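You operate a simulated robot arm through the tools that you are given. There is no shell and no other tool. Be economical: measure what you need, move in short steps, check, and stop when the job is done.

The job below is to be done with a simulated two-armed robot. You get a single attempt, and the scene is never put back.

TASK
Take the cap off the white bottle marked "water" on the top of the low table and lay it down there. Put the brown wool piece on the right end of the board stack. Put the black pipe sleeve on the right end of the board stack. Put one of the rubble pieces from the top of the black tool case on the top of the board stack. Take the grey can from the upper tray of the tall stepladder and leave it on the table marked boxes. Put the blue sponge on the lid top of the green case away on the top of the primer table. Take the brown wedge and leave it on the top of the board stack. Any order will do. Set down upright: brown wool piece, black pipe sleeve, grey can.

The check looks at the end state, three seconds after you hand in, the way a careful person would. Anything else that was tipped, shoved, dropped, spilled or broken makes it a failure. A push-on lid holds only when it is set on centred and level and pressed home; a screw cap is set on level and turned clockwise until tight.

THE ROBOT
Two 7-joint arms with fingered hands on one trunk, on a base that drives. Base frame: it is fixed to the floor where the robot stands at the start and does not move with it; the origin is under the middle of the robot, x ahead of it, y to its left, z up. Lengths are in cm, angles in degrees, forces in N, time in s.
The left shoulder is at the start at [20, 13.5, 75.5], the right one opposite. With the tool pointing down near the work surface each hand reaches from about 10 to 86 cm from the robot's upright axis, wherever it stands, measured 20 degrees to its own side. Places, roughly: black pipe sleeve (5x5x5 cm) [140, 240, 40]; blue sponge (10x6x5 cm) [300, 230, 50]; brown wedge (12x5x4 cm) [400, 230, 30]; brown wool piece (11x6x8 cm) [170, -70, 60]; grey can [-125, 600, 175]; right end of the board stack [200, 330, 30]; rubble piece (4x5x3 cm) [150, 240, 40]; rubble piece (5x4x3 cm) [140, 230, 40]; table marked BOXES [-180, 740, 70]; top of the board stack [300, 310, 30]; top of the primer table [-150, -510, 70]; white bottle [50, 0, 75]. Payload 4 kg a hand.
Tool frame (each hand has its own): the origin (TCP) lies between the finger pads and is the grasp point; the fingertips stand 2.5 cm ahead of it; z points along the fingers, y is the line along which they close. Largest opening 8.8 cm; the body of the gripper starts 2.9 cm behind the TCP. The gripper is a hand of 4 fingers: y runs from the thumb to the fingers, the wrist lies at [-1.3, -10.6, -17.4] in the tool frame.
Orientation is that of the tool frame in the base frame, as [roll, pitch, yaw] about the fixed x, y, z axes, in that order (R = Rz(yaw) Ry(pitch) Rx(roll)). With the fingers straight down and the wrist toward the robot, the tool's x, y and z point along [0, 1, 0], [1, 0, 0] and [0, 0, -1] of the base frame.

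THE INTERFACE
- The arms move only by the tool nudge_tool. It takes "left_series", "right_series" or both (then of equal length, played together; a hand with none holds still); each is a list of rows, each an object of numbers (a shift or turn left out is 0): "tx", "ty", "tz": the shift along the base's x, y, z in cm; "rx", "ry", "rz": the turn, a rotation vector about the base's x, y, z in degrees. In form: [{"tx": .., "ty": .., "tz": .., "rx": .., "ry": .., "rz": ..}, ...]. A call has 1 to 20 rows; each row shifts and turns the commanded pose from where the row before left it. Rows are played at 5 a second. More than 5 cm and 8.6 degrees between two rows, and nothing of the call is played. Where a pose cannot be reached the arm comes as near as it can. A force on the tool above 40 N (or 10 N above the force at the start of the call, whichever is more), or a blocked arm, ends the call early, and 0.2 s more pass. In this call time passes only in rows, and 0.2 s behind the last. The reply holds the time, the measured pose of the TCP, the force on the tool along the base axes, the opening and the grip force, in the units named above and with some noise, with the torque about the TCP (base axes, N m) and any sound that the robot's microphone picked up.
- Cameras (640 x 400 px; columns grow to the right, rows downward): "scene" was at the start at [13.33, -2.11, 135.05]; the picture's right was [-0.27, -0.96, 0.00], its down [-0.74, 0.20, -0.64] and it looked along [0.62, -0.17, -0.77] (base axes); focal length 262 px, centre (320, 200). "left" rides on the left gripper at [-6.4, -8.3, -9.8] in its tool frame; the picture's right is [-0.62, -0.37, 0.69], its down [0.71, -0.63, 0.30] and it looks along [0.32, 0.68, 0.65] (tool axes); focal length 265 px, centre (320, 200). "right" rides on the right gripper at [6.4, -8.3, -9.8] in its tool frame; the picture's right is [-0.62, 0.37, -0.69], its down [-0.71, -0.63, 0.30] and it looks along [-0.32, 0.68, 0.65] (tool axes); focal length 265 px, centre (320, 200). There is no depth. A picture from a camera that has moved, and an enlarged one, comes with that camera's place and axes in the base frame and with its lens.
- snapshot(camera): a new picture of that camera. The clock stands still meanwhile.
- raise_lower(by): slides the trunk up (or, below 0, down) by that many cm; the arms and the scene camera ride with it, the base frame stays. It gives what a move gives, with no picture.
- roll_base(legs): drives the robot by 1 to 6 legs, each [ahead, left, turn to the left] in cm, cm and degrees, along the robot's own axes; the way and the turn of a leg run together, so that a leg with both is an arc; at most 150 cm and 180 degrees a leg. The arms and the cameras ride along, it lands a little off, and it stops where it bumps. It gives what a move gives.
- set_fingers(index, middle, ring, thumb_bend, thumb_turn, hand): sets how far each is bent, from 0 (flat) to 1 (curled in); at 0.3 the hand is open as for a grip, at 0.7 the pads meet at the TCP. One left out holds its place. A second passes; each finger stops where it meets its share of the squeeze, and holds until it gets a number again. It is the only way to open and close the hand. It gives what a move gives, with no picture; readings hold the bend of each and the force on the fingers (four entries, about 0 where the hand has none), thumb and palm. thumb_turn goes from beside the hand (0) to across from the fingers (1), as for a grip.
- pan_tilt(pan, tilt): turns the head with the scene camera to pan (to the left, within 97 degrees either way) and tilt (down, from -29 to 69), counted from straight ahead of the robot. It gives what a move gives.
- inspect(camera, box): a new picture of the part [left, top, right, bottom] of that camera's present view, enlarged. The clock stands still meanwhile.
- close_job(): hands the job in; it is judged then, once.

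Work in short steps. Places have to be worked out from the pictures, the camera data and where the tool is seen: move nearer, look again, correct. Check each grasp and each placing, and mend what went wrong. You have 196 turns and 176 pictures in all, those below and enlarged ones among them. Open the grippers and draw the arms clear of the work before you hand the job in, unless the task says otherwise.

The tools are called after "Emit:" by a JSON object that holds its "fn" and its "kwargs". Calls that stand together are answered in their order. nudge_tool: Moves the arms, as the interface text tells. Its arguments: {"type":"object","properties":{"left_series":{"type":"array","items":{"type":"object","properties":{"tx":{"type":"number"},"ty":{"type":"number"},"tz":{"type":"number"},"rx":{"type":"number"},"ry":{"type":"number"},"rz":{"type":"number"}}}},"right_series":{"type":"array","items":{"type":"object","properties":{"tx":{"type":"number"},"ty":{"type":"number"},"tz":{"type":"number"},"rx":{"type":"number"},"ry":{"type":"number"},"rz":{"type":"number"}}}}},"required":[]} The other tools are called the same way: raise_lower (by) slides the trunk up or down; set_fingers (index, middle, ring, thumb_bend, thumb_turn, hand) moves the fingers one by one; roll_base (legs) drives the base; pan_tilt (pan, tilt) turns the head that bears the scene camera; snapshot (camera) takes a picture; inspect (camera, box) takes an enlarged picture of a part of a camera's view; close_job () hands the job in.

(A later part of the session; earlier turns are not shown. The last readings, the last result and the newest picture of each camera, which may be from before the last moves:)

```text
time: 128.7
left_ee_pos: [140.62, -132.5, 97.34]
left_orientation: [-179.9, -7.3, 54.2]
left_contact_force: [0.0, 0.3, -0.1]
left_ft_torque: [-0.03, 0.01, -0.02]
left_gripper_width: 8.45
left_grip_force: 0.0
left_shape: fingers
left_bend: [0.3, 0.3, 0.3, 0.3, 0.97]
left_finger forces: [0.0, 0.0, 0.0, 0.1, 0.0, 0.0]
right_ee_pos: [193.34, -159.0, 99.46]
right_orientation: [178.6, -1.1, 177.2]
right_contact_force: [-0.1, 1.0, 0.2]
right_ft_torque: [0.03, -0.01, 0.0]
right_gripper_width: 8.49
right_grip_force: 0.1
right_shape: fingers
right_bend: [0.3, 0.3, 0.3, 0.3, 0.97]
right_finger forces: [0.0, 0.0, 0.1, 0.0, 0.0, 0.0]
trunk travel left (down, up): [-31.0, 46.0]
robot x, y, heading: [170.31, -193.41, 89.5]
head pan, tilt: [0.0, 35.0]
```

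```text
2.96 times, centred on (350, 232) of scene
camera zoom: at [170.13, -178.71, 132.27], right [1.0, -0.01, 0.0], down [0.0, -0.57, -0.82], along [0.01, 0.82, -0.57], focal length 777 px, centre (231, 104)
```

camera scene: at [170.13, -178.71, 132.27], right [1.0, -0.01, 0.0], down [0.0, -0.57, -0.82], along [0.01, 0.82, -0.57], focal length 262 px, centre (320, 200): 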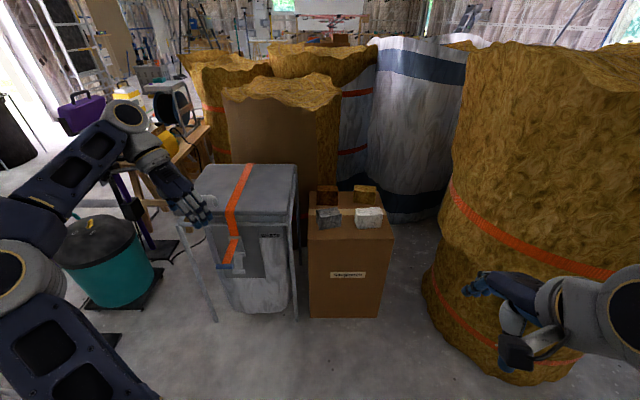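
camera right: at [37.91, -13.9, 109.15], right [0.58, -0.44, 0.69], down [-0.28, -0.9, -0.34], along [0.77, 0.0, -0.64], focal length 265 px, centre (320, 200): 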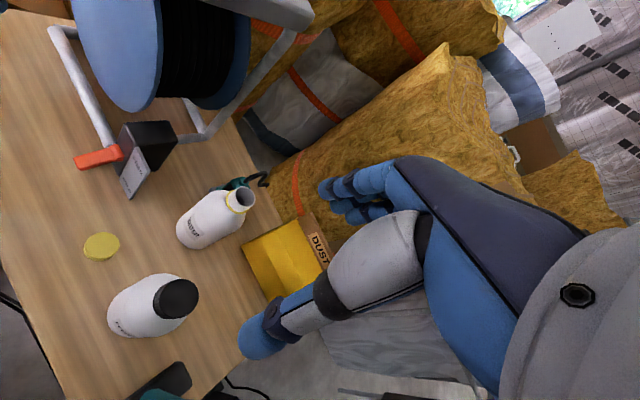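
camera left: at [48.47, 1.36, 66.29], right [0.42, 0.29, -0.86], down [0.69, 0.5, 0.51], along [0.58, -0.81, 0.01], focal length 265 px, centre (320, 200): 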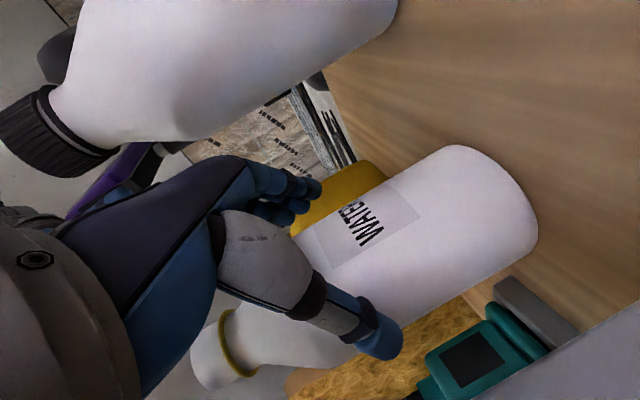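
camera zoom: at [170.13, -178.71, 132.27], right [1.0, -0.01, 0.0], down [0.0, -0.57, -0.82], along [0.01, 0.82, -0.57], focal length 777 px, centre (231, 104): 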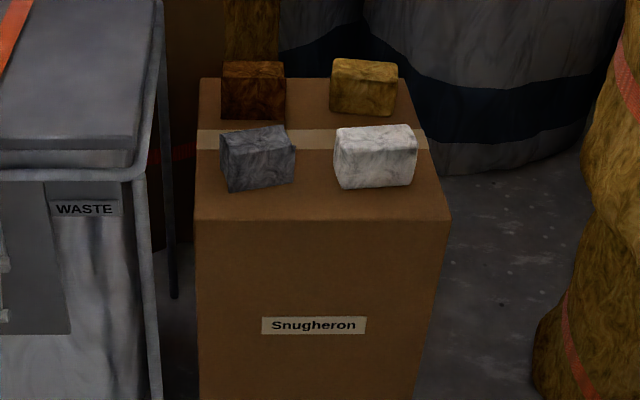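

The back-left dark brown block is the wool piece (≈[174.8,-77.5]). I bring both hands inward, then drive up.

Emit:
{"fn": "nudge_tool", "kwargs": {"right_series": [{"tx": -3, "ty": 2}, {"tx": -3.5, "ty": 2}, {"tx": -3.5, "ty": 2}, {"tx": -3.5, "ty": 2}, {"tx": -3.5, "ty": 2}], "left_series": [{"tx": 2, "ty": -3, "tz": 1}, {"tx": 2, "ty": -3, "tz": 1}, {"tx": 2, "ty": -3, "tz": 2}, {"tx": 2, "ty": -3, "tz": 2}, {"tx": 2, "ty": -3, "tz": 2}]}}

Emit:
{"fn": "roll_base", "kwargs": {"legs": [[45, 0, 0]]}}

Emit:
{"fn": "snapshot", "kwargs": {"camera": "scene"}}

Emit:
{"fn": "snapshot", "kwargs": {"camera": "right"}}

```text
time: 129.9
left_ee_pos: [151.4, -147.37, 105.48]
left_orientation: [-179.7, -7.1, 54.2]
left_contact_force: [-0.3, -0.4, 0.5]
left_ft_torque: [0.01, 0.05, 0.0]
left_gripper_width: 8.46
left_grip_force: 0.0
left_shape: fingers
left_bend: [0.3, 0.3, 0.3, 0.3, 0.97]
left_finger forces: [0.0, 0.0, 0.0, 0.1, 0.0, 0.1]
right_ee_pos: [176.47, -148.99, 99.21]
right_orientation: [178.5, -1.3, 177.6]
right_contact_force: [-0.1, 0.6, 0.0]
right_ft_torque: [0.0, 0.01, -0.01]
right_gripper_width: 8.48
right_grip_force: 0.1
right_shape: fingers
right_bend: [0.3, 0.3, 0.3, 0.3, 0.97]
right_finger forces: [0.1, 0.0, 0.0, 0.0, 0.0, 0.0]
trunk travel left (down, up): [-31.0, 46.0]
robot x, y, heading: [170.15, -193.53, 89.5]
head pan, tilt: [0.0, 35.0]
```

```text
time: 132.6
left_ee_pos: [151.7, -102.56, 105.45]
left_orientation: [-179.7, -7.1, 54.0]
left_contact_force: [0.0, -0.1, 0.0]
left_ft_torque: [-0.03, -0.02, 0.01]
left_gripper_width: 8.48
left_grip_force: 0.1
left_shape: fingers
left_bend: [0.3, 0.3, 0.3, 0.3, 0.97]
left_finger forces: [0.0, 0.0, 0.1, 0.0, 0.1, 0.0]
right_ee_pos: [177.01, -104.1, 99.33]
right_orientation: [178.4, -1.2, 177.6]
right_contact_force: [0.5, 0.0, 0.1]
right_ft_torque: [-0.01, 0.0, -0.01]
right_gripper_width: 8.46
right_grip_force: 0.1
right_shape: fingers
right_bend: [0.3, 0.3, 0.3, 0.3, 0.97]
right_finger forces: [0.1, 0.0, 0.0, 0.0, 0.0, 0.0]
trunk travel left (down, up): [-31.0, 46.0]
robot x, y, heading: [170.63, -148.71, 89.6]
head pan, tilt: [0.0, 35.0]
```

```text
107 pictures are left
camera scene: at [170.94, -133.92, 132.26], right [1.0, -0.01, 0.0], down [-0.01, -0.57, -0.82], along [0.01, 0.82, -0.57], focal length 262 px, centre (320, 200)
```

scene: 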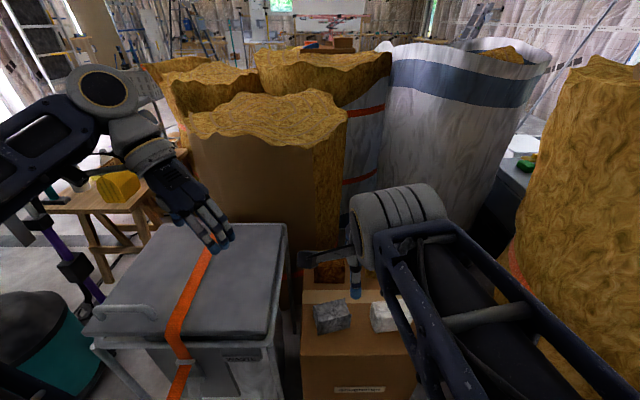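

```text
106 pictures are left
camera right: at [170.45, -112.47, 109.0], right [0.65, 0.32, 0.69], down [0.68, -0.65, -0.34], along [0.34, 0.69, -0.64], focal length 265 px, centre (320, 200)
```

right: 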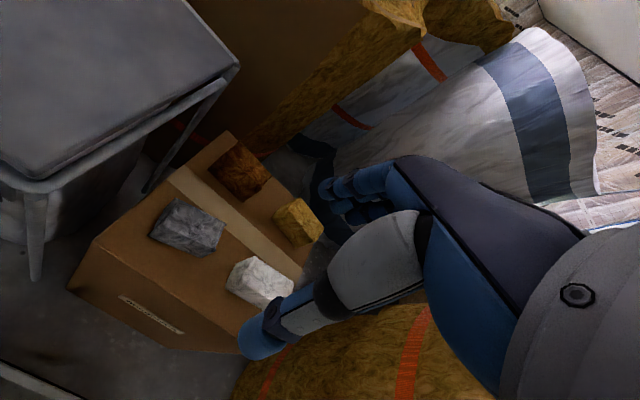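

Triangulated brown piece top centre ≈ [174,-79.8,69.7]. I bring the right hand above it at z 82.

Emit:
{"fn": "nudge_tool", "kwargs": {"right_series": [{"tx": -0.5, "ty": 4, "tz": -2.5}, {"tx": -0.5, "ty": 4, "tz": -2.5}, {"tx": -0.5, "ty": 4, "tz": -2.5}, {"tx": -0.5, "ty": 4, "tz": -2.5}, {"tx": -0.5, "ty": 4, "tz": -2.5}, {"tx": -0.3, "ty": 4, "tz": -2.5}, {"tz": -2}]}}

Emit:
{"fn": "snapshot", "kwargs": {"camera": "right"}}

Emit:
{"fn": "inspect", "kwargs": {"camera": "scene", "box": [250, 200, 450, 340]}}

```text
time: 134.2
left_ee_pos: [151.8, -102.51, 105.45]
left_orientation: [-179.6, -7.2, 54.1]
left_contact_force: [0.3, -0.2, 0.1]
left_ft_torque: [-0.01, 0.0, -0.02]
left_gripper_width: 8.48
left_grip_force: 0.0
left_shape: fingers
left_bend: [0.3, 0.3, 0.3, 0.3, 0.97]
left_finger forces: [0.0, 0.0, 0.1, 0.1, 0.0, 0.0]
right_ee_pos: [174.33, -79.97, 82.35]
right_orientation: [178.5, -1.3, 177.5]
right_contact_force: [0.2, 0.6, 0.5]
right_ft_torque: [0.01, 0.0, 0.0]
right_gripper_width: 8.44
right_grip_force: 0.1
right_shape: fingers
right_bend: [0.3, 0.3, 0.3, 0.3, 0.97]
right_finger forces: [0.1, 0.0, 0.0, 0.0, 0.1, 0.0]
trunk travel left (down, up): [-31.0, 46.0]
robot x, y, heading: [170.71, -148.64, 89.2]
head pan, tilt: [0.0, 35.0]
```

```text
105 pictures are left
camera right: at [167.83, -88.39, 92.15], right [0.65, 0.32, 0.69], down [0.68, -0.65, -0.34], along [0.34, 0.69, -0.64], focal length 265 px, centre (320, 200)
```

right: 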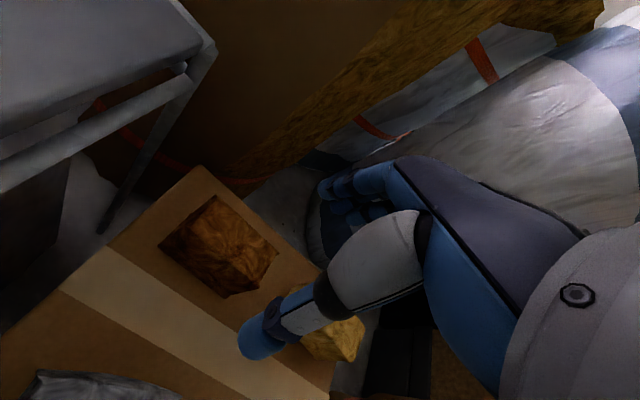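

```text
2.86 times, centred on (350, 270) of scene
camera zoom: at [170.95, -133.93, 132.27], right [1.0, -0.01, 0.0], down [-0.01, -0.57, -0.82], along [0.01, 0.82, -0.57], focal length 749 px, centre (234, 0)
```

zoom: 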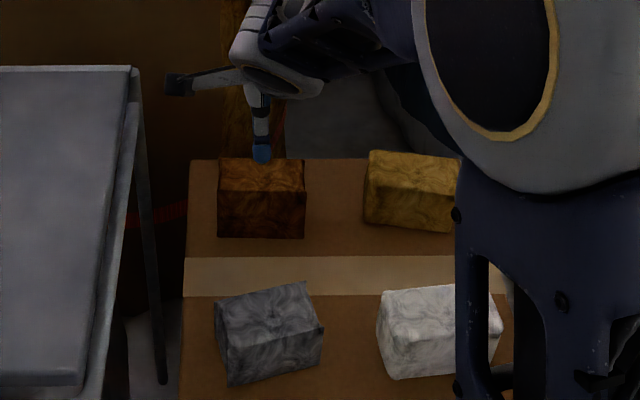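

Refined: piece centre ≈ [174.1,-77.1], top z≈69.9, depth ≈5 cm along y. I centre and descend to TCP z 68.

Emit:
{"fn": "nudge_tool", "kwargs": {"right_series": [{"tx": -0.2, "ty": 2.8, "tz": -2}, {"tz": -4}, {"tz": -4}, {"tz": -3}, {"tz": -1.4}]}}

Emit:
{"fn": "snapshot", "kwargs": {"camera": "right"}}

```text
time: 135.4
left_ee_pos: [151.63, -102.54, 105.47]
left_orientation: [-179.7, -7.2, 54.0]
left_contact_force: [0.5, 0.5, -0.5]
left_ft_torque: [0.02, -0.03, -0.06]
left_gripper_width: 8.48
left_grip_force: 0.1
left_shape: fingers
left_bend: [0.3, 0.3, 0.3, 0.3, 0.97]
left_finger forces: [0.0, 0.0, 0.1, 0.1, 0.0, 0.1]
right_ee_pos: [173.59, -77.23, 68.24]
right_orientation: [178.2, -1.4, 177.6]
right_contact_force: [0.3, -0.2, 10.8]
right_ft_torque: [0.57, -0.14, -0.04]
right_gripper_width: 8.5
right_grip_force: 5.4
right_shape: fingers
right_bend: [0.3, 0.3, 0.3, 0.3, 0.97]
right_finger forces: [0.3, 10.2, 0.0, 0.1, 0.0, 0.0]
trunk travel left (down, up): [-31.0, 46.0]
robot x, y, heading: [171.11, -148.57, 89.5]
head pan, tilt: [0.0, 35.0]
```

```text
103 pictures are left
camera right: at [167.26, -85.61, 77.96], right [0.65, 0.32, 0.69], down [0.68, -0.65, -0.34], along [0.34, 0.69, -0.64], focal length 265 px, centre (320, 200)
```

right: 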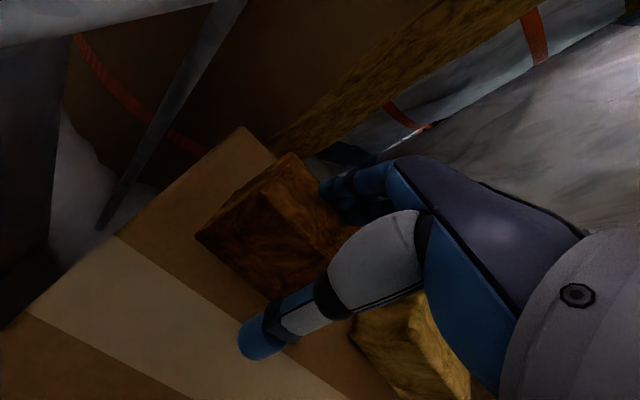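

The middle finger touches the piece's top, so it sits lower and further back: top z≈66, centre ≈[174.6,-74]. I lift, shift, and descend to TCP 64.

Emit:
{"fn": "nudge_tool", "kwargs": {"right_series": [{"tz": 2}, {"tx": 1, "ty": 3.2}, {"tz": -2}, {"tz": -2}, {"tz": -1.2}, {"tz": -1}]}}

Emit:
{"fn": "snapshot", "kwargs": {"camera": "right"}}

```text
time: 136.8
left_ee_pos: [151.79, -102.61, 105.43]
left_orientation: [-179.8, -7.2, 54.0]
left_contact_force: [0.0, 0.2, 0.1]
left_ft_torque: [0.01, -0.01, 0.02]
left_gripper_width: 8.46
left_grip_force: 0.0
left_shape: fingers
left_bend: [0.3, 0.3, 0.3, 0.3, 0.97]
left_finger forces: [0.1, 0.0, 0.0, 0.1, 0.0, 0.0]
right_ee_pos: [174.97, -73.92, 63.69]
right_orientation: [178.3, -1.4, 177.4]
right_contact_force: [0.2, -1.4, 12.5]
right_ft_torque: [-0.29, 0.06, 0.0]
right_gripper_width: 8.75
right_grip_force: 5.6
right_shape: fingers
right_bend: [0.3, 0.3, 0.3, 0.3, 0.97]
right_finger forces: [1.9, 0.1, 0.1, 0.0, 9.3, 0.1]
trunk travel left (down, up): [-31.0, 46.0]
robot x, y, heading: [170.63, -148.87, 89.4]
head pan, tilt: [0.0, 35.0]
```

```text
102 pictures are left
camera right: at [168.44, -82.36, 73.5], right [0.65, 0.32, 0.69], down [0.68, -0.65, -0.34], along [0.34, 0.69, -0.64], focal length 265 px, centre (320, 200)
```

right: 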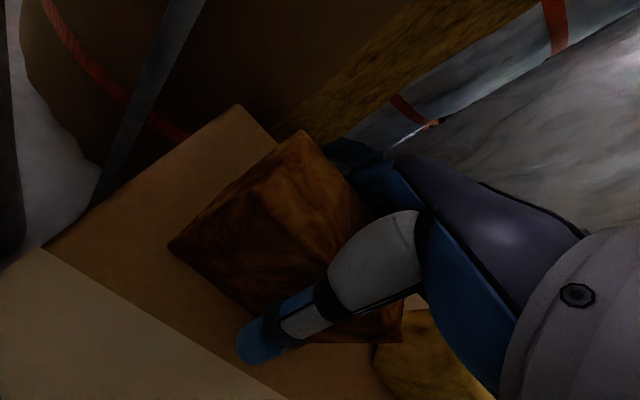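

Piece is between thumb and fingers; the thumb root just touches the top. I ease up 0.6 and close.

Emit:
{"fn": "nudge_tool", "kwargs": {"right_series": [{"tz": 0.6}]}}

Emit:
{"fn": "set_fingers", "kwargs": {"hand": "right", "index": 0.75, "middle": 0.75, "ring": 0.75, "thumb_bend": 0.75}}

Emit:
{"fn": "nudge_tool", "kwargs": {"right_series": [{"tz": 1}, {"tz": 2}]}}

Emit:
{"fn": "snapshot", "kwargs": {"camera": "right"}}

```text
time: 137.2
left_ee_pos: [151.71, -102.51, 105.54]
left_orientation: [-179.7, -7.2, 54.1]
left_contact_force: [-0.9, 0.4, -0.1]
left_ft_torque: [0.0, -0.02, 0.04]
left_gripper_width: 8.46
left_grip_force: 0.1
left_shape: fingers
left_bend: [0.3, 0.3, 0.3, 0.3, 0.97]
left_finger forces: [0.0, 0.1, 0.1, 0.0, 0.0, 0.0]
right_ee_pos: [175.03, -74.24, 64.04]
right_orientation: [178.6, -1.3, 177.5]
right_contact_force: [-0.3, 0.3, 0.1]
right_ft_torque: [-0.03, 0.02, -0.02]
right_gripper_width: 8.66
right_grip_force: 1.8
right_shape: fingers
right_bend: [0.3, 0.3, 0.3, 0.3, 0.97]
right_finger forces: [1.0, 0.1, 0.0, 0.1, 1.1, 0.0]
trunk travel left (down, up): [-31.0, 46.0]
robot x, y, heading: [170.75, -148.63, 89.4]
head pan, tilt: [0.0, 35.0]
```

```text
time: 138.2
left_ee_pos: [151.69, -102.52, 105.47]
left_orientation: [-179.8, -7.2, 54.0]
left_contact_force: [0.0, 0.6, -1.0]
left_ft_torque: [-0.02, 0.03, -0.01]
left_gripper_width: 8.48
left_grip_force: 0.2
left_shape: fingers
left_bend: [0.3, 0.3, 0.3, 0.3, 0.97]
left_finger forces: [0.1, 0.1, 0.0, 0.1, 0.0, 0.1]
right_ee_pos: [175.07, -74.01, 64.09]
right_orientation: [178.5, -1.3, 177.5]
right_contact_force: [0.9, 0.9, 1.5]
right_ft_torque: [0.06, -0.11, 0.03]
right_gripper_width: 5.26
right_grip_force: 26.3
right_shape: fingers
right_bend: [0.72, 0.51, 0.5, 0.59, 0.95]
right_finger forces: [11.4, 6.6, 7.4, 0.0, 26.1, 0.0]
trunk travel left (down, up): [-31.0, 46.0]
robot x, y, heading: [170.95, -149.07, 89.7]
head pan, tilt: [0.0, 35.0]
```

```text
time: 138.8
left_ee_pos: [151.66, -102.59, 105.38]
left_orientation: [-179.8, -7.2, 54.1]
left_contact_force: [0.5, -0.2, -0.5]
left_ft_torque: [-0.04, 0.01, -0.03]
left_gripper_width: 8.48
left_grip_force: 0.0
left_shape: fingers
left_bend: [0.3, 0.3, 0.3, 0.3, 0.97]
left_finger forces: [0.0, 0.1, 0.0, 0.1, 0.0, 0.1]
right_ee_pos: [175.09, -74.16, 67.15]
right_orientation: [178.5, -1.3, 177.6]
right_contact_force: [0.2, 0.7, -0.8]
right_ft_torque: [0.0, 0.01, 0.01]
right_gripper_width: 5.27
right_grip_force: 25.5
right_shape: fingers
right_bend: [0.72, 0.51, 0.51, 0.59, 0.94]
right_finger forces: [11.6, 6.4, 7.1, 0.0, 26.2, 0.0]
trunk travel left (down, up): [-31.0, 46.0]
robot x, y, heading: [171.12, -148.69, 89.3]
head pan, tilt: [0.0, 35.0]
```

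```text
101 pictures are left
camera right: at [168.45, -82.54, 76.88], right [0.65, 0.32, 0.69], down [0.68, -0.65, -0.34], along [0.34, 0.69, -0.64], focal length 265 px, centre (320, 200)
```

right: 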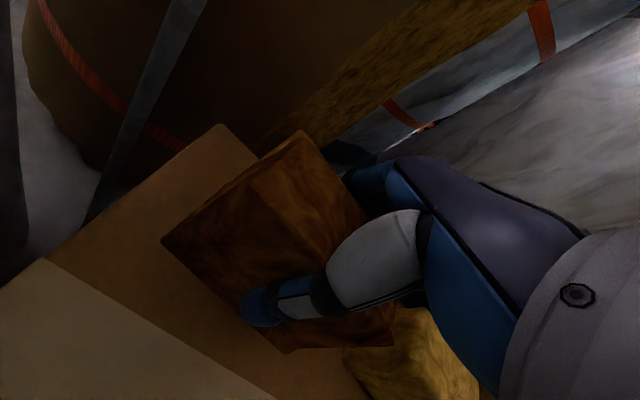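

The wool piece is held firmly. I lift it high and look right and left to choose the route to the board stack.

Emit:
{"fn": "nudge_tool", "kwargs": {"right_series": [{"tz": 4}, {"tz": 4, "ty": -2}, {"tz": 4, "ty": -2}, {"tz": 4, "ty": -2}, {"tz": 4, "ty": -2}, {"tz": 2, "ty": -4}, {"ty": -4.5}, {"ty": -4.5}]}}

Emit:
{"fn": "roll_base", "kwargs": {"legs": [[-70, 0, 0]]}}

Emit:
{"fn": "pan_tilt", "kwargs": {"pan": -55, "tilt": 15}}

Emit:
{"fn": "snapshot", "kwargs": {"camera": "scene"}}

```text
time: 140.6
left_ee_pos: [151.73, -102.5, 105.48]
left_orientation: [-179.8, -7.2, 54.0]
left_contact_force: [-0.7, -0.2, -0.3]
left_ft_torque: [0.03, 0.03, -0.02]
left_gripper_width: 8.46
left_grip_force: 0.1
left_shape: fingers
left_bend: [0.3, 0.3, 0.3, 0.3, 0.97]
left_finger forces: [0.0, 0.1, 0.1, 0.1, 0.0, 0.1]
right_ee_pos: [175.0, -95.38, 89.06]
right_orientation: [178.5, -1.2, 177.5]
right_contact_force: [0.1, 0.1, 0.4]
right_ft_torque: [0.01, -0.02, -0.03]
right_gripper_width: 5.26
right_grip_force: 25.1
right_shape: fingers
right_bend: [0.73, 0.52, 0.51, 0.59, 0.94]
right_finger forces: [11.5, 6.4, 6.9, 0.1, 25.6, 0.0]
trunk travel left (down, up): [-31.0, 46.0]
robot x, y, heading: [170.62, -148.59, 89.7]
head pan, tilt: [0.0, 35.0]
```

```text
time: 144.4
left_ee_pos: [151.22, -171.66, 105.41]
left_orientation: [-179.7, -7.2, 52.6]
left_contact_force: [-0.2, 0.0, -0.6]
left_ft_torque: [-0.02, 0.03, 0.04]
left_gripper_width: 8.48
left_grip_force: 0.0
left_shape: fingers
left_bend: [0.3, 0.3, 0.3, 0.3, 0.97]
left_finger forces: [0.0, 0.0, 0.0, 0.0, 0.0, 0.0]
right_ee_pos: [174.86, -165.01, 89.06]
right_orientation: [178.4, -1.3, 176.2]
right_contact_force: [0.2, -0.1, -0.2]
right_ft_torque: [0.01, 0.0, -0.03]
right_gripper_width: 5.26
right_grip_force: 25.3
right_shape: fingers
right_bend: [0.73, 0.52, 0.51, 0.59, 0.94]
right_finger forces: [11.5, 6.3, 6.9, 0.0, 25.6, 0.1]
trunk travel left (down, up): [-31.0, 46.0]
robot x, y, heading: [169.11, -218.23, 88.1]
head pan, tilt: [0.0, 35.0]
```

```text
time: 145.7
left_ee_pos: [151.24, -171.73, 105.45]
left_orientation: [-179.7, -7.3, 52.7]
left_contact_force: [0.4, 0.4, 0.3]
left_ft_torque: [0.01, 0.01, 0.01]
left_gripper_width: 8.48
left_grip_force: 0.1
left_shape: fingers
left_bend: [0.3, 0.3, 0.3, 0.3, 0.97]
left_finger forces: [0.1, 0.0, 0.1, 0.1, 0.1, 0.0]
right_ee_pos: [174.75, -165.28, 89.03]
right_orientation: [178.5, -1.3, 176.1]
right_contact_force: [0.2, -0.5, 0.3]
right_ft_torque: [0.0, 0.01, 0.0]
right_gripper_width: 5.22
right_grip_force: 25.4
right_shape: fingers
right_bend: [0.73, 0.52, 0.51, 0.59, 0.94]
right_finger forces: [11.4, 6.3, 7.0, 0.0, 25.6, 0.1]
trunk travel left (down, up): [-31.0, 46.0]
robot x, y, heading: [169.13, -218.12, 88.0]
head pan, tilt: [-55.0, 15.0]
```

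```text
100 pictures are left
camera scene: at [177.21, -207.35, 135.46], right [0.54, -0.84, 0.0], down [-0.22, -0.14, -0.97], along [0.81, 0.53, -0.26], focal length 262 px, centre (320, 200)
```

scene: 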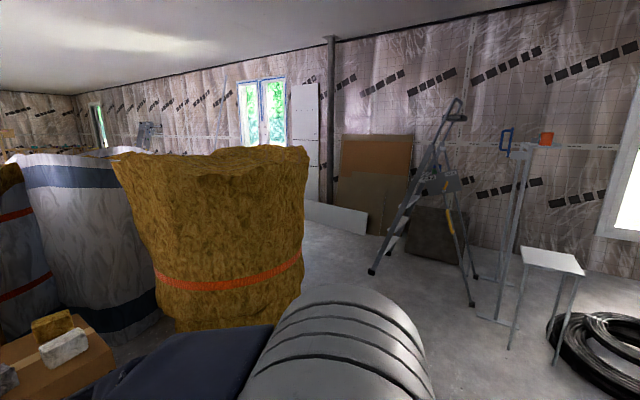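

There is a passage between the right insulation roll (right edge x≈315) and the stepladder (foot ≈[400,-123]). I drive in legs through it.

Emit:
{"fn": "roll_base", "kwargs": {"legs": [[29.2, -77, 0], [29.2, -77, 0], [91.5, -42, 0]]}}

Emit:
{"fn": "pan_tilt", "kwargs": {"pan": 15, "tilt": 20}}

Emit:
{"fn": "snapshot", "kwargs": {"camera": "scene"}}

```text
time: 150.6
left_ee_pos: [227.73, -143.26, 105.49]
left_orientation: [-179.8, -7.3, 53.7]
left_contact_force: [0.0, 0.4, -1.0]
left_ft_torque: [-0.05, -0.01, -0.02]
left_gripper_width: 8.48
left_grip_force: 0.1
left_shape: fingers
left_bend: [0.3, 0.3, 0.3, 0.3, 0.97]
left_finger forces: [0.0, 0.1, 0.1, 0.0, 0.0, 0.0]
right_ee_pos: [250.54, -136.57, 88.85]
right_orientation: [178.7, -1.4, 178.1]
right_contact_force: [-4.8, -14.3, 3.0]
right_ft_torque: [0.35, -0.08, 0.07]
right_gripper_width: 5.25
right_grip_force: 33.9
right_shape: fingers
right_bend: [0.73, 0.56, 0.54, 0.59, 0.93]
right_finger forces: [10.6, 23.9, 6.4, 0.0, 27.2, 0.1]
trunk travel left (down, up): [-31.0, 46.0]
robot x, y, heading: [246.71, -189.13, 89.1]
head pan, tilt: [-55.0, 15.0]
stopped in leg 2: the force on the tool passed its limit at 52 N (the readings are from after the stop); the commanded pose is now the measured one
```

```text
time: 152.0
left_ee_pos: [227.89, -143.3, 105.42]
left_orientation: [-179.8, -7.3, 53.8]
left_contact_force: [0.8, 0.8, -0.7]
left_ft_torque: [0.0, 0.02, -0.01]
left_gripper_width: 8.49
left_grip_force: 0.2
left_shape: fingers
left_bend: [0.3, 0.3, 0.3, 0.3, 0.97]
left_finger forces: [0.1, 0.0, 0.1, 0.0, 0.0, 0.1]
right_ee_pos: [250.55, -136.67, 88.93]
right_orientation: [178.7, -1.4, 178.1]
right_contact_force: [-11.0, -23.3, 3.6]
right_ft_torque: [0.47, -0.14, 0.09]
right_gripper_width: 5.25
right_grip_force: 41.2
right_shape: fingers
right_bend: [0.73, 0.56, 0.54, 0.59, 0.93]
right_finger forces: [9.4, 33.4, 10.3, 0.0, 29.4, 0.0]
trunk travel left (down, up): [-31.0, 46.0]
robot x, y, heading: [247.23, -189.45, 89.2]
head pan, tilt: [15.0, 20.0]
```

```text
99 pictures are left
camera scene: at [244.41, -174.58, 134.66], right [0.97, 0.24, 0.0], down [0.08, -0.33, -0.94], along [-0.23, 0.91, -0.34], focal length 262 px, centre (320, 200)
```

scene: 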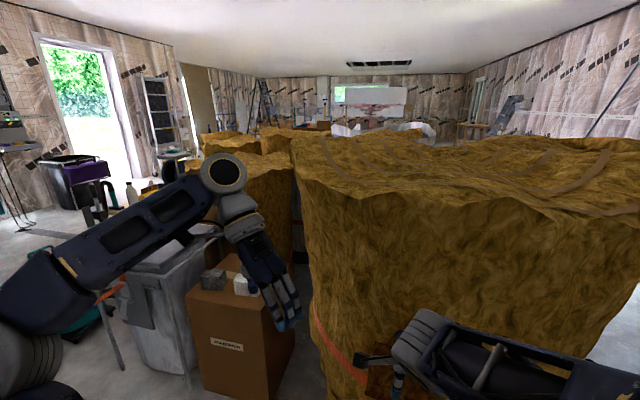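

My held piece brushed the roll, whose front is nearer (y≈-130). I back off, draw hands in, and look at the passage from a better spot.

Emit:
{"fn": "roll_base", "kwargs": {"legs": [[-22, 0, 0]]}}

Emit:
{"fn": "nudge_tool", "kwargs": {"right_series": [{"ty": -4, "tz": 1}, {"ty": -4, "tz": 1}, {"ty": -4, "tz": 1}]}}

Emit:
{"fn": "roll_base", "kwargs": {"legs": [[0, -50, 0]]}}

Emit:
{"fn": "pan_tilt", "kwargs": {"pan": -20, "tilt": 30}}

Emit:
{"fn": "snapshot", "kwargs": {"camera": "scene"}}

```text
time: 153.7
left_ee_pos: [227.38, -165.33, 105.43]
left_orientation: [-179.6, -7.2, 53.9]
left_contact_force: [-0.2, -0.1, 0.4]
left_ft_torque: [0.01, -0.02, -0.03]
left_gripper_width: 8.47
left_grip_force: 0.1
left_shape: fingers
left_bend: [0.3, 0.3, 0.3, 0.3, 0.97]
left_finger forces: [0.0, 0.0, 0.1, 0.0, 0.0, 0.0]
right_ee_pos: [250.18, -158.48, 88.8]
right_orientation: [178.8, -1.2, 178.2]
right_contact_force: [0.2, 0.0, 0.4]
right_ft_torque: [0.03, -0.03, 0.01]
right_gripper_width: 5.28
right_grip_force: 24.3
right_shape: fingers
right_bend: [0.73, 0.53, 0.53, 0.6, 0.93]
right_finger forces: [11.2, 6.0, 6.7, 0.0, 24.5, 0.0]
trunk travel left (down, up): [-31.0, 46.0]
robot x, y, heading: [246.34, -211.63, 89.3]
head pan, tilt: [15.0, 20.0]
```

```text
time: 154.5
left_ee_pos: [227.35, -165.34, 105.36]
left_orientation: [-179.7, -7.3, 53.9]
left_contact_force: [0.1, -0.4, -0.1]
left_ft_torque: [0.0, -0.04, -0.02]
left_gripper_width: 8.49
left_grip_force: 0.1
left_shape: fingers
left_bend: [0.3, 0.3, 0.3, 0.3, 0.97]
left_finger forces: [0.0, 0.0, 0.1, 0.0, 0.1, 0.0]
right_ee_pos: [250.44, -170.22, 91.84]
right_orientation: [178.7, -1.3, 178.2]
right_contact_force: [-0.1, 0.0, 0.9]
right_ft_torque: [-0.02, 0.0, 0.02]
right_gripper_width: 5.27
right_grip_force: 24.2
right_shape: fingers
right_bend: [0.73, 0.53, 0.53, 0.59, 0.93]
right_finger forces: [11.1, 5.9, 6.4, 0.1, 24.4, 0.0]
trunk travel left (down, up): [-31.0, 46.0]
robot x, y, heading: [246.37, -211.13, 89.2]
head pan, tilt: [15.0, 20.0]
```

```text
time: 157.4
left_ee_pos: [277.03, -165.9, 105.56]
left_orientation: [-179.7, -7.1, 53.8]
left_contact_force: [0.2, 0.1, -0.8]
left_ft_torque: [0.0, -0.01, 0.01]
left_gripper_width: 8.47
left_grip_force: 0.0
left_shape: fingers
left_bend: [0.3, 0.3, 0.3, 0.3, 0.97]
left_finger forces: [0.0, 0.1, 0.0, 0.0, 0.1, 0.0]
right_ee_pos: [300.05, -170.96, 91.99]
right_orientation: [178.7, -1.2, 178.1]
right_contact_force: [0.1, 0.0, -0.9]
right_ft_torque: [-0.02, -0.02, 0.01]
right_gripper_width: 5.25
right_grip_force: 23.9
right_shape: fingers
right_bend: [0.73, 0.53, 0.53, 0.59, 0.93]
right_finger forces: [11.2, 5.9, 6.6, 0.0, 24.4, 0.0]
trunk travel left (down, up): [-31.0, 46.0]
robot x, y, heading: [295.91, -211.83, 89.4]
head pan, tilt: [15.0, 20.0]
```

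```text
time: 158.4
left_ee_pos: [277.01, -165.88, 105.34]
left_orientation: [-179.7, -7.3, 53.8]
left_contact_force: [0.6, -0.3, -0.4]
left_ft_torque: [0.0, 0.01, -0.02]
left_gripper_width: 8.47
left_grip_force: 0.0
left_shape: fingers
left_bend: [0.3, 0.3, 0.3, 0.3, 0.97]
left_finger forces: [0.0, 0.0, 0.0, 0.1, 0.0, 0.0]
right_ee_pos: [300.04, -170.93, 92.03]
right_orientation: [178.7, -1.3, 178.0]
right_contact_force: [-0.7, -0.5, 0.5]
right_ft_torque: [0.01, -0.01, 0.0]
right_gripper_width: 5.25
right_grip_force: 23.8
right_shape: fingers
right_bend: [0.73, 0.53, 0.53, 0.59, 0.93]
right_finger forces: [11.1, 5.9, 6.5, 0.0, 24.4, 0.0]
trunk travel left (down, up): [-31.0, 46.0]
robot x, y, heading: [295.78, -212.01, 89.1]
head pan, tilt: [-20.0, 30.0]
```

```text
98 pictures are left
camera scene: at [299.19, -197.76, 133.05], right [0.93, -0.35, 0.0], down [-0.18, -0.47, -0.87], along [0.31, 0.81, -0.5], focal length 262 px, centre (320, 200)
```

scene: 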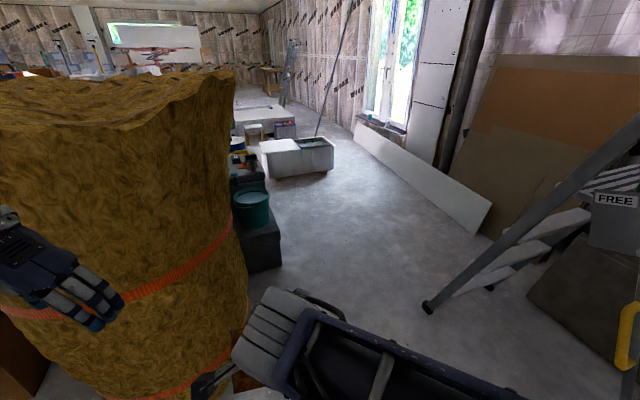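

The corridor is clear: roll edge x≈300, ladder foot [395,-124], a white tub around [370,60] further on. I enlarge the far end.

Emit:
{"fn": "inspect", "kwargs": {"camera": "scene", "box": [220, 50, 420, 200]}}

```text
2.67 times, centred on (320, 125) of scene
camera zoom: at [299.19, -197.76, 133.05], right [0.93, -0.35, 0.0], down [-0.18, -0.47, -0.87], along [0.31, 0.81, -0.5], focal length 699 px, centre (320, 400)
```

zoom: 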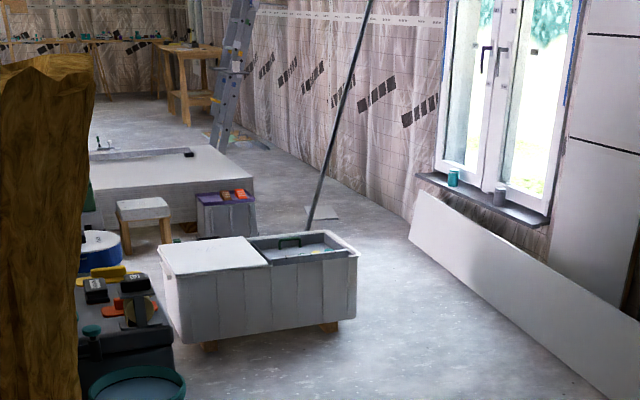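

The white slab beyond is the board stack; a purple-topped box at about [400,225] seems to carry the wedge. I drive on through the corridor in short legs.

Emit:
{"fn": "roll_base", "kwargs": {"legs": [[38, -52, 0], [75, 1, 0], [61, -49, 0]]}}

Emit:
{"fn": "pan_tilt", "kwargs": {"pan": 15, "tilt": 30}}

Emit:
{"fn": "snapshot", "kwargs": {"camera": "scene"}}

```text
time: 169.5
left_ee_pos: [378.34, 6.98, 105.43]
left_orientation: [-179.7, -7.2, 54.3]
left_contact_force: [-0.9, 1.0, -0.9]
left_ft_torque: [-0.02, 0.0, 0.01]
left_gripper_width: 8.48
left_grip_force: 0.0
left_shape: fingers
left_bend: [0.3, 0.3, 0.3, 0.3, 0.97]
left_finger forces: [0.0, 0.1, 0.0, 0.0, 0.1, 0.1]
right_ee_pos: [401.3, 2.27, 91.96]
right_orientation: [178.7, -1.3, 178.5]
right_contact_force: [0.2, 0.5, -0.4]
right_ft_torque: [0.0, 0.02, 0.01]
right_gripper_width: 5.24
right_grip_force: 24.1
right_shape: fingers
right_bend: [0.73, 0.53, 0.53, 0.59, 0.93]
right_finger forces: [11.0, 5.9, 6.5, 0.1, 24.3, 0.0]
trunk travel left (down, up): [-31.0, 46.0]
robot x, y, heading: [397.71, -39.26, 89.9]
head pan, tilt: [-20.0, 30.0]
```

```text
time: 170.5
left_ee_pos: [378.34, 6.93, 105.37]
left_orientation: [-179.7, -7.2, 54.3]
left_contact_force: [-0.1, 0.2, 0.2]
left_ft_torque: [0.01, 0.02, -0.02]
left_gripper_width: 8.46
left_grip_force: 0.1
left_shape: fingers
left_bend: [0.3, 0.3, 0.3, 0.3, 0.97]
left_finger forces: [0.1, 0.0, 0.1, 0.0, 0.0, 0.0]
right_ee_pos: [401.37, 2.24, 91.91]
right_orientation: [178.7, -1.4, 178.5]
right_contact_force: [-0.1, 0.3, 0.2]
right_ft_torque: [0.02, -0.01, 0.0]
right_gripper_width: 5.26
right_grip_force: 23.7
right_shape: fingers
right_bend: [0.73, 0.53, 0.53, 0.59, 0.93]
right_finger forces: [11.1, 5.8, 6.5, 0.1, 24.3, 0.1]
trunk travel left (down, up): [-31.0, 46.0]
robot x, y, heading: [397.61, -39.25, 89.5]
head pan, tilt: [15.0, 30.0]
```

```text
96 pictures are left
camera scene: at [395.33, -24.36, 133.04], right [0.97, 0.25, 0.0], down [0.13, -0.48, -0.87], along [-0.22, 0.84, -0.5], focal length 262 px, centre (320, 200)
```

scene: 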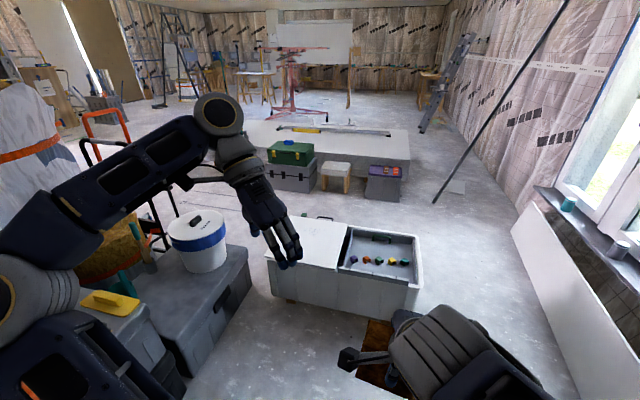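

I see the stack, green case, stool and the box with purple lid. The gap right of the tub (x≈428…496) might just fit; I look that way and at my own base.

Emit:
{"fn": "pan_tilt", "kwargs": {"pan": -25, "tilt": 45}}

Emit:
{"fn": "snapshot", "kwargs": {"camera": "scene"}}

Emit:
{"fn": "pan_tilt", "kwargs": {"pan": 60, "tilt": 69}}

Emit:
{"fn": "snapshot", "kwargs": {"camera": "scene"}}

```text
time: 171.6
left_ee_pos: [378.36, 7.04, 105.34]
left_orientation: [-179.7, -7.2, 54.3]
left_contact_force: [0.8, -0.5, -0.4]
left_ft_torque: [0.01, -0.02, 0.01]
left_gripper_width: 8.47
left_grip_force: 0.1
left_shape: fingers
left_bend: [0.3, 0.3, 0.3, 0.3, 0.97]
left_finger forces: [0.0, 0.1, 0.1, 0.0, 0.0, 0.0]
right_ee_pos: [401.46, 2.16, 91.87]
right_orientation: [178.7, -1.2, 178.6]
right_contact_force: [0.2, -0.9, 0.6]
right_ft_torque: [0.0, -0.03, 0.01]
right_gripper_width: 5.26
right_grip_force: 23.8
right_shape: fingers
right_bend: [0.73, 0.53, 0.53, 0.59, 0.93]
right_finger forces: [11.1, 5.9, 6.5, 0.0, 24.3, 0.0]
trunk travel left (down, up): [-31.0, 46.0]
robot x, y, heading: [397.47, -39.29, 89.5]
head pan, tilt: [-25.0, 45.0]
```

```text
95 pictures are left
camera scene: at [401.09, -25.77, 130.79], right [0.9, -0.43, 0.0], down [-0.3, -0.64, -0.71], along [0.3, 0.64, -0.71], focal length 262 px, centre (320, 200)
```

scene: 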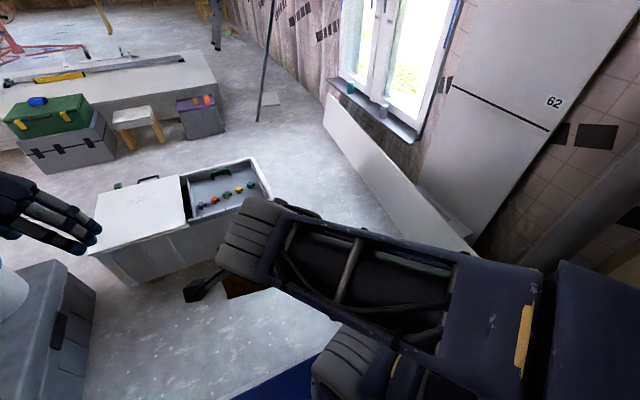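

```text
time: 173.2
left_ee_pos: [378.34, 7.04, 105.51]
left_orientation: [-179.8, -7.2, 54.2]
left_contact_force: [-0.3, 0.4, 0.4]
left_ft_torque: [-0.05, -0.01, 0.0]
left_gripper_width: 8.48
left_grip_force: 0.1
left_shape: fingers
left_bend: [0.3, 0.3, 0.3, 0.3, 0.97]
left_finger forces: [0.0, 0.1, 0.0, 0.0, 0.0, 0.2]
right_ee_pos: [401.46, 2.12, 91.9]
right_orientation: [178.8, -1.4, 178.6]
right_contact_force: [0.0, 0.2, -0.4]
right_ft_torque: [-0.01, 0.0, -0.03]
right_gripper_width: 5.24
right_grip_force: 24.2
right_shape: fingers
right_bend: [0.73, 0.53, 0.53, 0.59, 0.93]
right_finger forces: [11.1, 5.9, 6.5, 0.0, 24.4, 0.1]
trunk travel left (down, up): [-31.0, 46.0]
robot x, y, heading: [397.75, -38.93, 89.4]
head pan, tilt: [60.0, 68.8]
```

```text
94 pictures are left
camera scene: at [392.78, -30.28, 127.9], right [0.51, 0.86, 0.0], down [0.8, -0.47, -0.36], along [-0.31, 0.18, -0.93], focal length 262 px, centre (320, 200)
```

scene: 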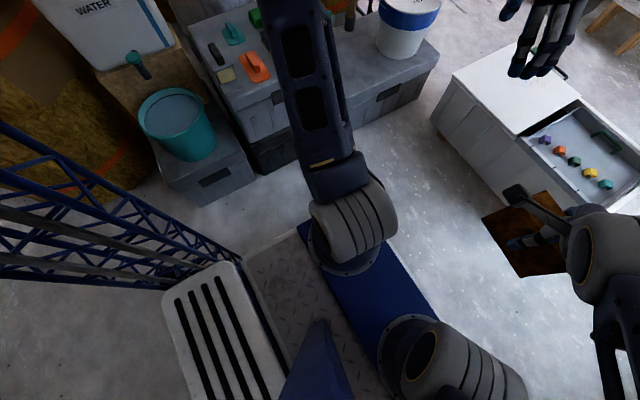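

The gap right of the tub is about 80 cm (x 425…505); I go through its middle (x≈464).

Emit:
{"fn": "roll_base", "kwargs": {"legs": [[36, -66, 0], [60, 0, 0], [70, 0, 0]]}}

Emit:
{"fn": "pan_tilt", "kwargs": {"pan": 40, "tilt": 30}}

Emit:
{"fn": "snapshot", "kwargs": {"camera": "scene"}}

```text
time: 176.7
left_ee_pos: [436.94, 39.36, 105.43]
left_orientation: [-179.7, -7.3, 51.7]
left_contact_force: [-0.5, 0.4, -0.4]
left_ft_torque: [0.02, 0.01, -0.03]
left_gripper_width: 8.47
left_grip_force: 0.0
left_shape: fingers
left_bend: [0.3, 0.3, 0.3, 0.3, 0.98]
left_finger forces: [0.0, 0.0, 0.0, 0.0, 0.0, 0.0]
right_ee_pos: [459.67, 33.27, 91.99]
right_orientation: [178.6, -1.3, 175.9]
right_contact_force: [0.1, 0.2, 0.6]
right_ft_torque: [0.0, 0.03, 0.01]
right_gripper_width: 5.26
right_grip_force: 24.3
right_shape: fingers
right_bend: [0.73, 0.53, 0.53, 0.59, 0.93]
right_finger forces: [11.1, 5.9, 6.4, 0.0, 24.3, 0.0]
trunk travel left (down, up): [-31.0, 46.0]
robot x, y, heading: [454.23, -7.75, 86.9]
head pan, tilt: [60.0, 68.8]
stopped in leg 1: the robot was blocked; the commanded pose is now the measured one
```

```text
time: 177.8
left_ee_pos: [436.85, 39.31, 105.43]
left_orientation: [-179.7, -7.1, 51.7]
left_contact_force: [0.9, 0.7, 0.8]
left_ft_torque: [0.0, -0.01, -0.03]
left_gripper_width: 8.48
left_grip_force: 0.1
left_shape: fingers
left_bend: [0.3, 0.3, 0.3, 0.3, 0.98]
left_finger forces: [0.0, 0.0, 0.1, 0.0, 0.1, 0.0]
right_ee_pos: [459.72, 33.41, 91.97]
right_orientation: [178.8, -1.2, 176.0]
right_contact_force: [0.8, -0.6, 0.1]
right_ft_torque: [0.01, 0.01, -0.04]
right_gripper_width: 5.29
right_grip_force: 23.5
right_shape: fingers
right_bend: [0.73, 0.53, 0.53, 0.59, 0.93]
right_finger forces: [11.1, 5.9, 6.5, 0.0, 24.2, 0.0]
trunk travel left (down, up): [-31.0, 46.0]
robot x, y, heading: [453.85, -7.21, 86.8]
head pan, tilt: [40.0, 30.0]
```

```text
93 pictures are left
camera scene: at [448.85, 5.56, 133.04], right [0.8, 0.6, 0.0], down [0.3, -0.4, -0.87], along [-0.52, 0.69, -0.5], focal length 262 px, centre (320, 200)
```

scene: 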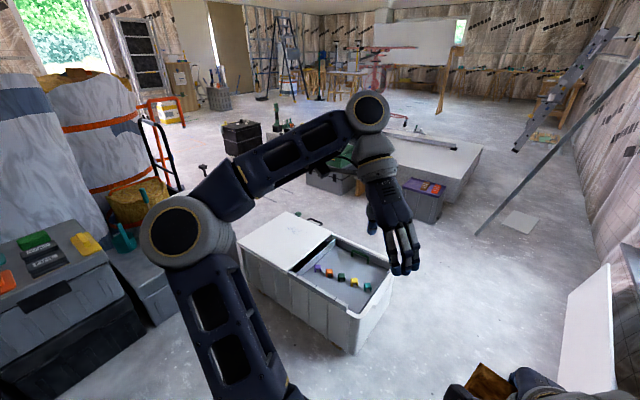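

Something on the right blocked me. I look there before doing more.

Emit:
{"fn": "roll_base", "kwargs": {"legs": [[0, 3, 0]]}}

Emit:
{"fn": "pan_tilt", "kwargs": {"pan": -75, "tilt": 45}}

Emit:
{"fn": "snapshot", "kwargs": {"camera": "scene"}}

```text
time: 178.6
left_ee_pos: [433.87, 39.4, 105.52]
left_orientation: [-179.7, -7.2, 51.6]
left_contact_force: [-0.3, -0.3, -0.4]
left_ft_torque: [-0.01, -0.02, 0.04]
left_gripper_width: 8.45
left_grip_force: 0.0
left_shape: fingers
left_bend: [0.3, 0.3, 0.3, 0.3, 0.98]
left_finger forces: [0.0, 0.0, 0.0, 0.0, 0.1, 0.1]
right_ee_pos: [456.73, 33.54, 91.94]
right_orientation: [178.7, -1.3, 176.0]
right_contact_force: [0.5, 1.4, -0.6]
right_ft_torque: [-0.01, 0.01, 0.02]
right_gripper_width: 5.24
right_grip_force: 23.9
right_shape: fingers
right_bend: [0.73, 0.53, 0.53, 0.59, 0.93]
right_finger forces: [11.1, 5.9, 6.5, 0.0, 24.3, 0.0]
trunk travel left (down, up): [-31.0, 46.0]
robot x, y, heading: [451.44, -7.26, 86.9]
head pan, tilt: [40.0, 30.0]
```

```text
time: 180.5
left_ee_pos: [433.91, 39.47, 105.38]
left_orientation: [-179.7, -7.1, 51.7]
left_contact_force: [-0.4, 0.7, 0.6]
left_ft_torque: [0.02, 0.03, -0.02]
left_gripper_width: 8.47
left_grip_force: 0.1
left_shape: fingers
left_bend: [0.3, 0.3, 0.3, 0.3, 0.98]
left_finger forces: [0.1, 0.0, 0.0, 0.0, 0.0, 0.1]
right_ee_pos: [456.76, 33.56, 91.94]
right_orientation: [178.7, -1.3, 175.9]
right_contact_force: [-0.5, 0.0, -0.5]
right_ft_torque: [0.02, -0.02, 0.02]
right_gripper_width: 5.27
right_grip_force: 23.9
right_shape: fingers
right_bend: [0.73, 0.53, 0.53, 0.59, 0.93]
right_finger forces: [11.1, 5.9, 6.5, 0.1, 24.3, 0.0]
trunk travel left (down, up): [-31.0, 46.0]
robot x, y, heading: [451.36, -6.91, 86.8]
head pan, tilt: [-75.0, 45.0]
```

```text
92 pictures are left
camera scene: at [459.28, 0.2, 130.78], right [0.21, -0.98, 0.0], down [-0.69, -0.15, -0.71], along [0.69, 0.15, -0.71], focal length 262 px, centre (320, 200)
```

scene: 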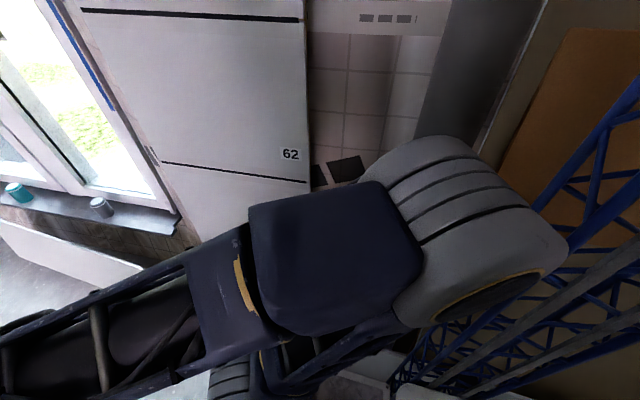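

My right elbow was near the column and leaning boards; ahead it gets freer. I go forward at x≈452, which splits tub and panels.

Emit:
{"fn": "roll_base", "kwargs": {"legs": [[60, 2.5, 0], [75, 4, 0]]}}

Emit:
{"fn": "pan_tilt", "kwargs": {"pan": 30, "tilt": 40}}

Emit:
{"fn": "snapshot", "kwargs": {"camera": "scene"}}

```text
time: 187.5
left_ee_pos: [436.21, 172.88, 105.52]
left_orientation: [-179.6, -7.2, 50.9]
left_contact_force: [-0.3, -0.3, 0.8]
left_ft_torque: [0.04, -0.02, 0.02]
left_gripper_width: 8.44
left_grip_force: 0.1
left_shape: fingers
left_bend: [0.3, 0.3, 0.3, 0.3, 0.98]
left_finger forces: [0.0, 0.1, 0.0, 0.0, 0.1, 0.0]
right_ee_pos: [458.79, 166.67, 91.92]
right_orientation: [178.6, -1.3, 175.2]
right_contact_force: [1.1, -0.4, -0.9]
right_ft_torque: [-0.01, -0.01, 0.03]
right_gripper_width: 5.3
right_grip_force: 24.1
right_shape: fingers
right_bend: [0.73, 0.53, 0.53, 0.59, 0.93]
right_finger forces: [11.1, 5.9, 6.5, 0.0, 24.3, 0.0]
trunk travel left (down, up): [-31.0, 46.0]
robot x, y, heading: [452.94, 126.19, 86.2]
head pan, tilt: [-75.0, 45.0]
```

```text
time: 189.3
left_ee_pos: [436.14, 172.84, 105.57]
left_orientation: [-179.7, -7.1, 50.9]
left_contact_force: [0.4, 0.1, -0.5]
left_ft_torque: [0.03, 0.02, 0.02]
left_gripper_width: 8.47
left_grip_force: 0.0
left_shape: fingers
left_bend: [0.3, 0.3, 0.3, 0.3, 0.98]
left_finger forces: [0.0, 0.0, 0.0, 0.0, 0.0, 0.2]
right_ee_pos: [458.76, 166.69, 91.89]
right_orientation: [178.7, -1.4, 175.1]
right_contact_force: [0.1, 0.5, 0.1]
right_ft_torque: [-0.03, 0.03, -0.03]
right_gripper_width: 5.28
right_grip_force: 23.5
right_shape: fingers
right_bend: [0.73, 0.53, 0.53, 0.59, 0.93]
right_finger forces: [11.1, 5.8, 6.6, 0.0, 24.3, 0.0]
trunk travel left (down, up): [-31.0, 46.0]
robot x, y, heading: [452.9, 125.8, 86.2]
head pan, tilt: [30.0, 40.0]
```

```text
91 pictures are left
camera scene: at [449.22, 139.34, 131.51], right [0.9, 0.44, 0.0], down [0.28, -0.58, -0.77], along [-0.34, 0.69, -0.64], focal length 262 px, centre (320, 200)
```

scene: 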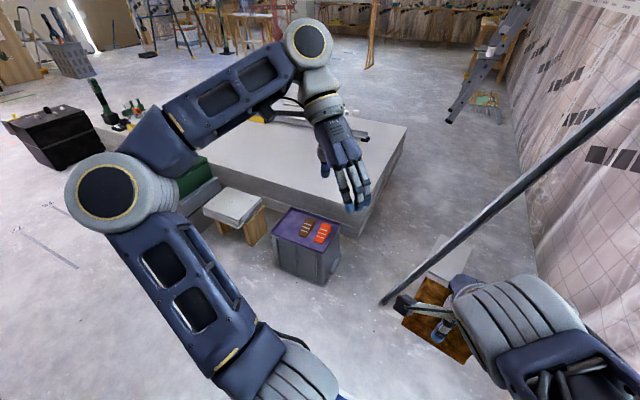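

Through. The purple-lidded box (≈[400,225]) carries a brown and a red wedge; I enlarge it.

Emit:
{"fn": "inspect", "kwargs": {"camera": "scene", "box": [190, 110, 420, 320]}}

```text
1.90 times, centred on (305, 215) of scene
camera zoom: at [449.22, 139.34, 131.51], right [0.9, 0.44, 0.0], down [0.28, -0.58, -0.77], along [-0.34, 0.69, -0.64], focal length 500 px, centre (349, 171)
```

zoom: 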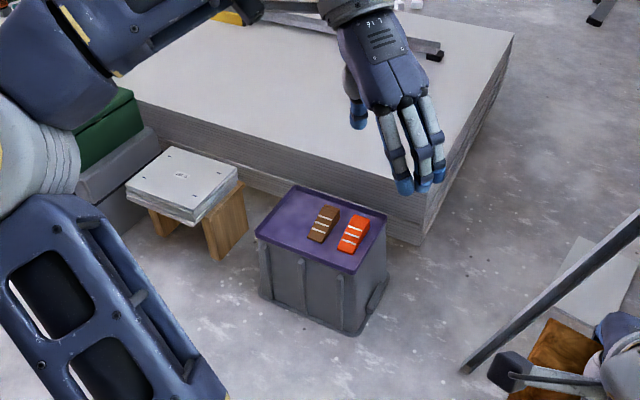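

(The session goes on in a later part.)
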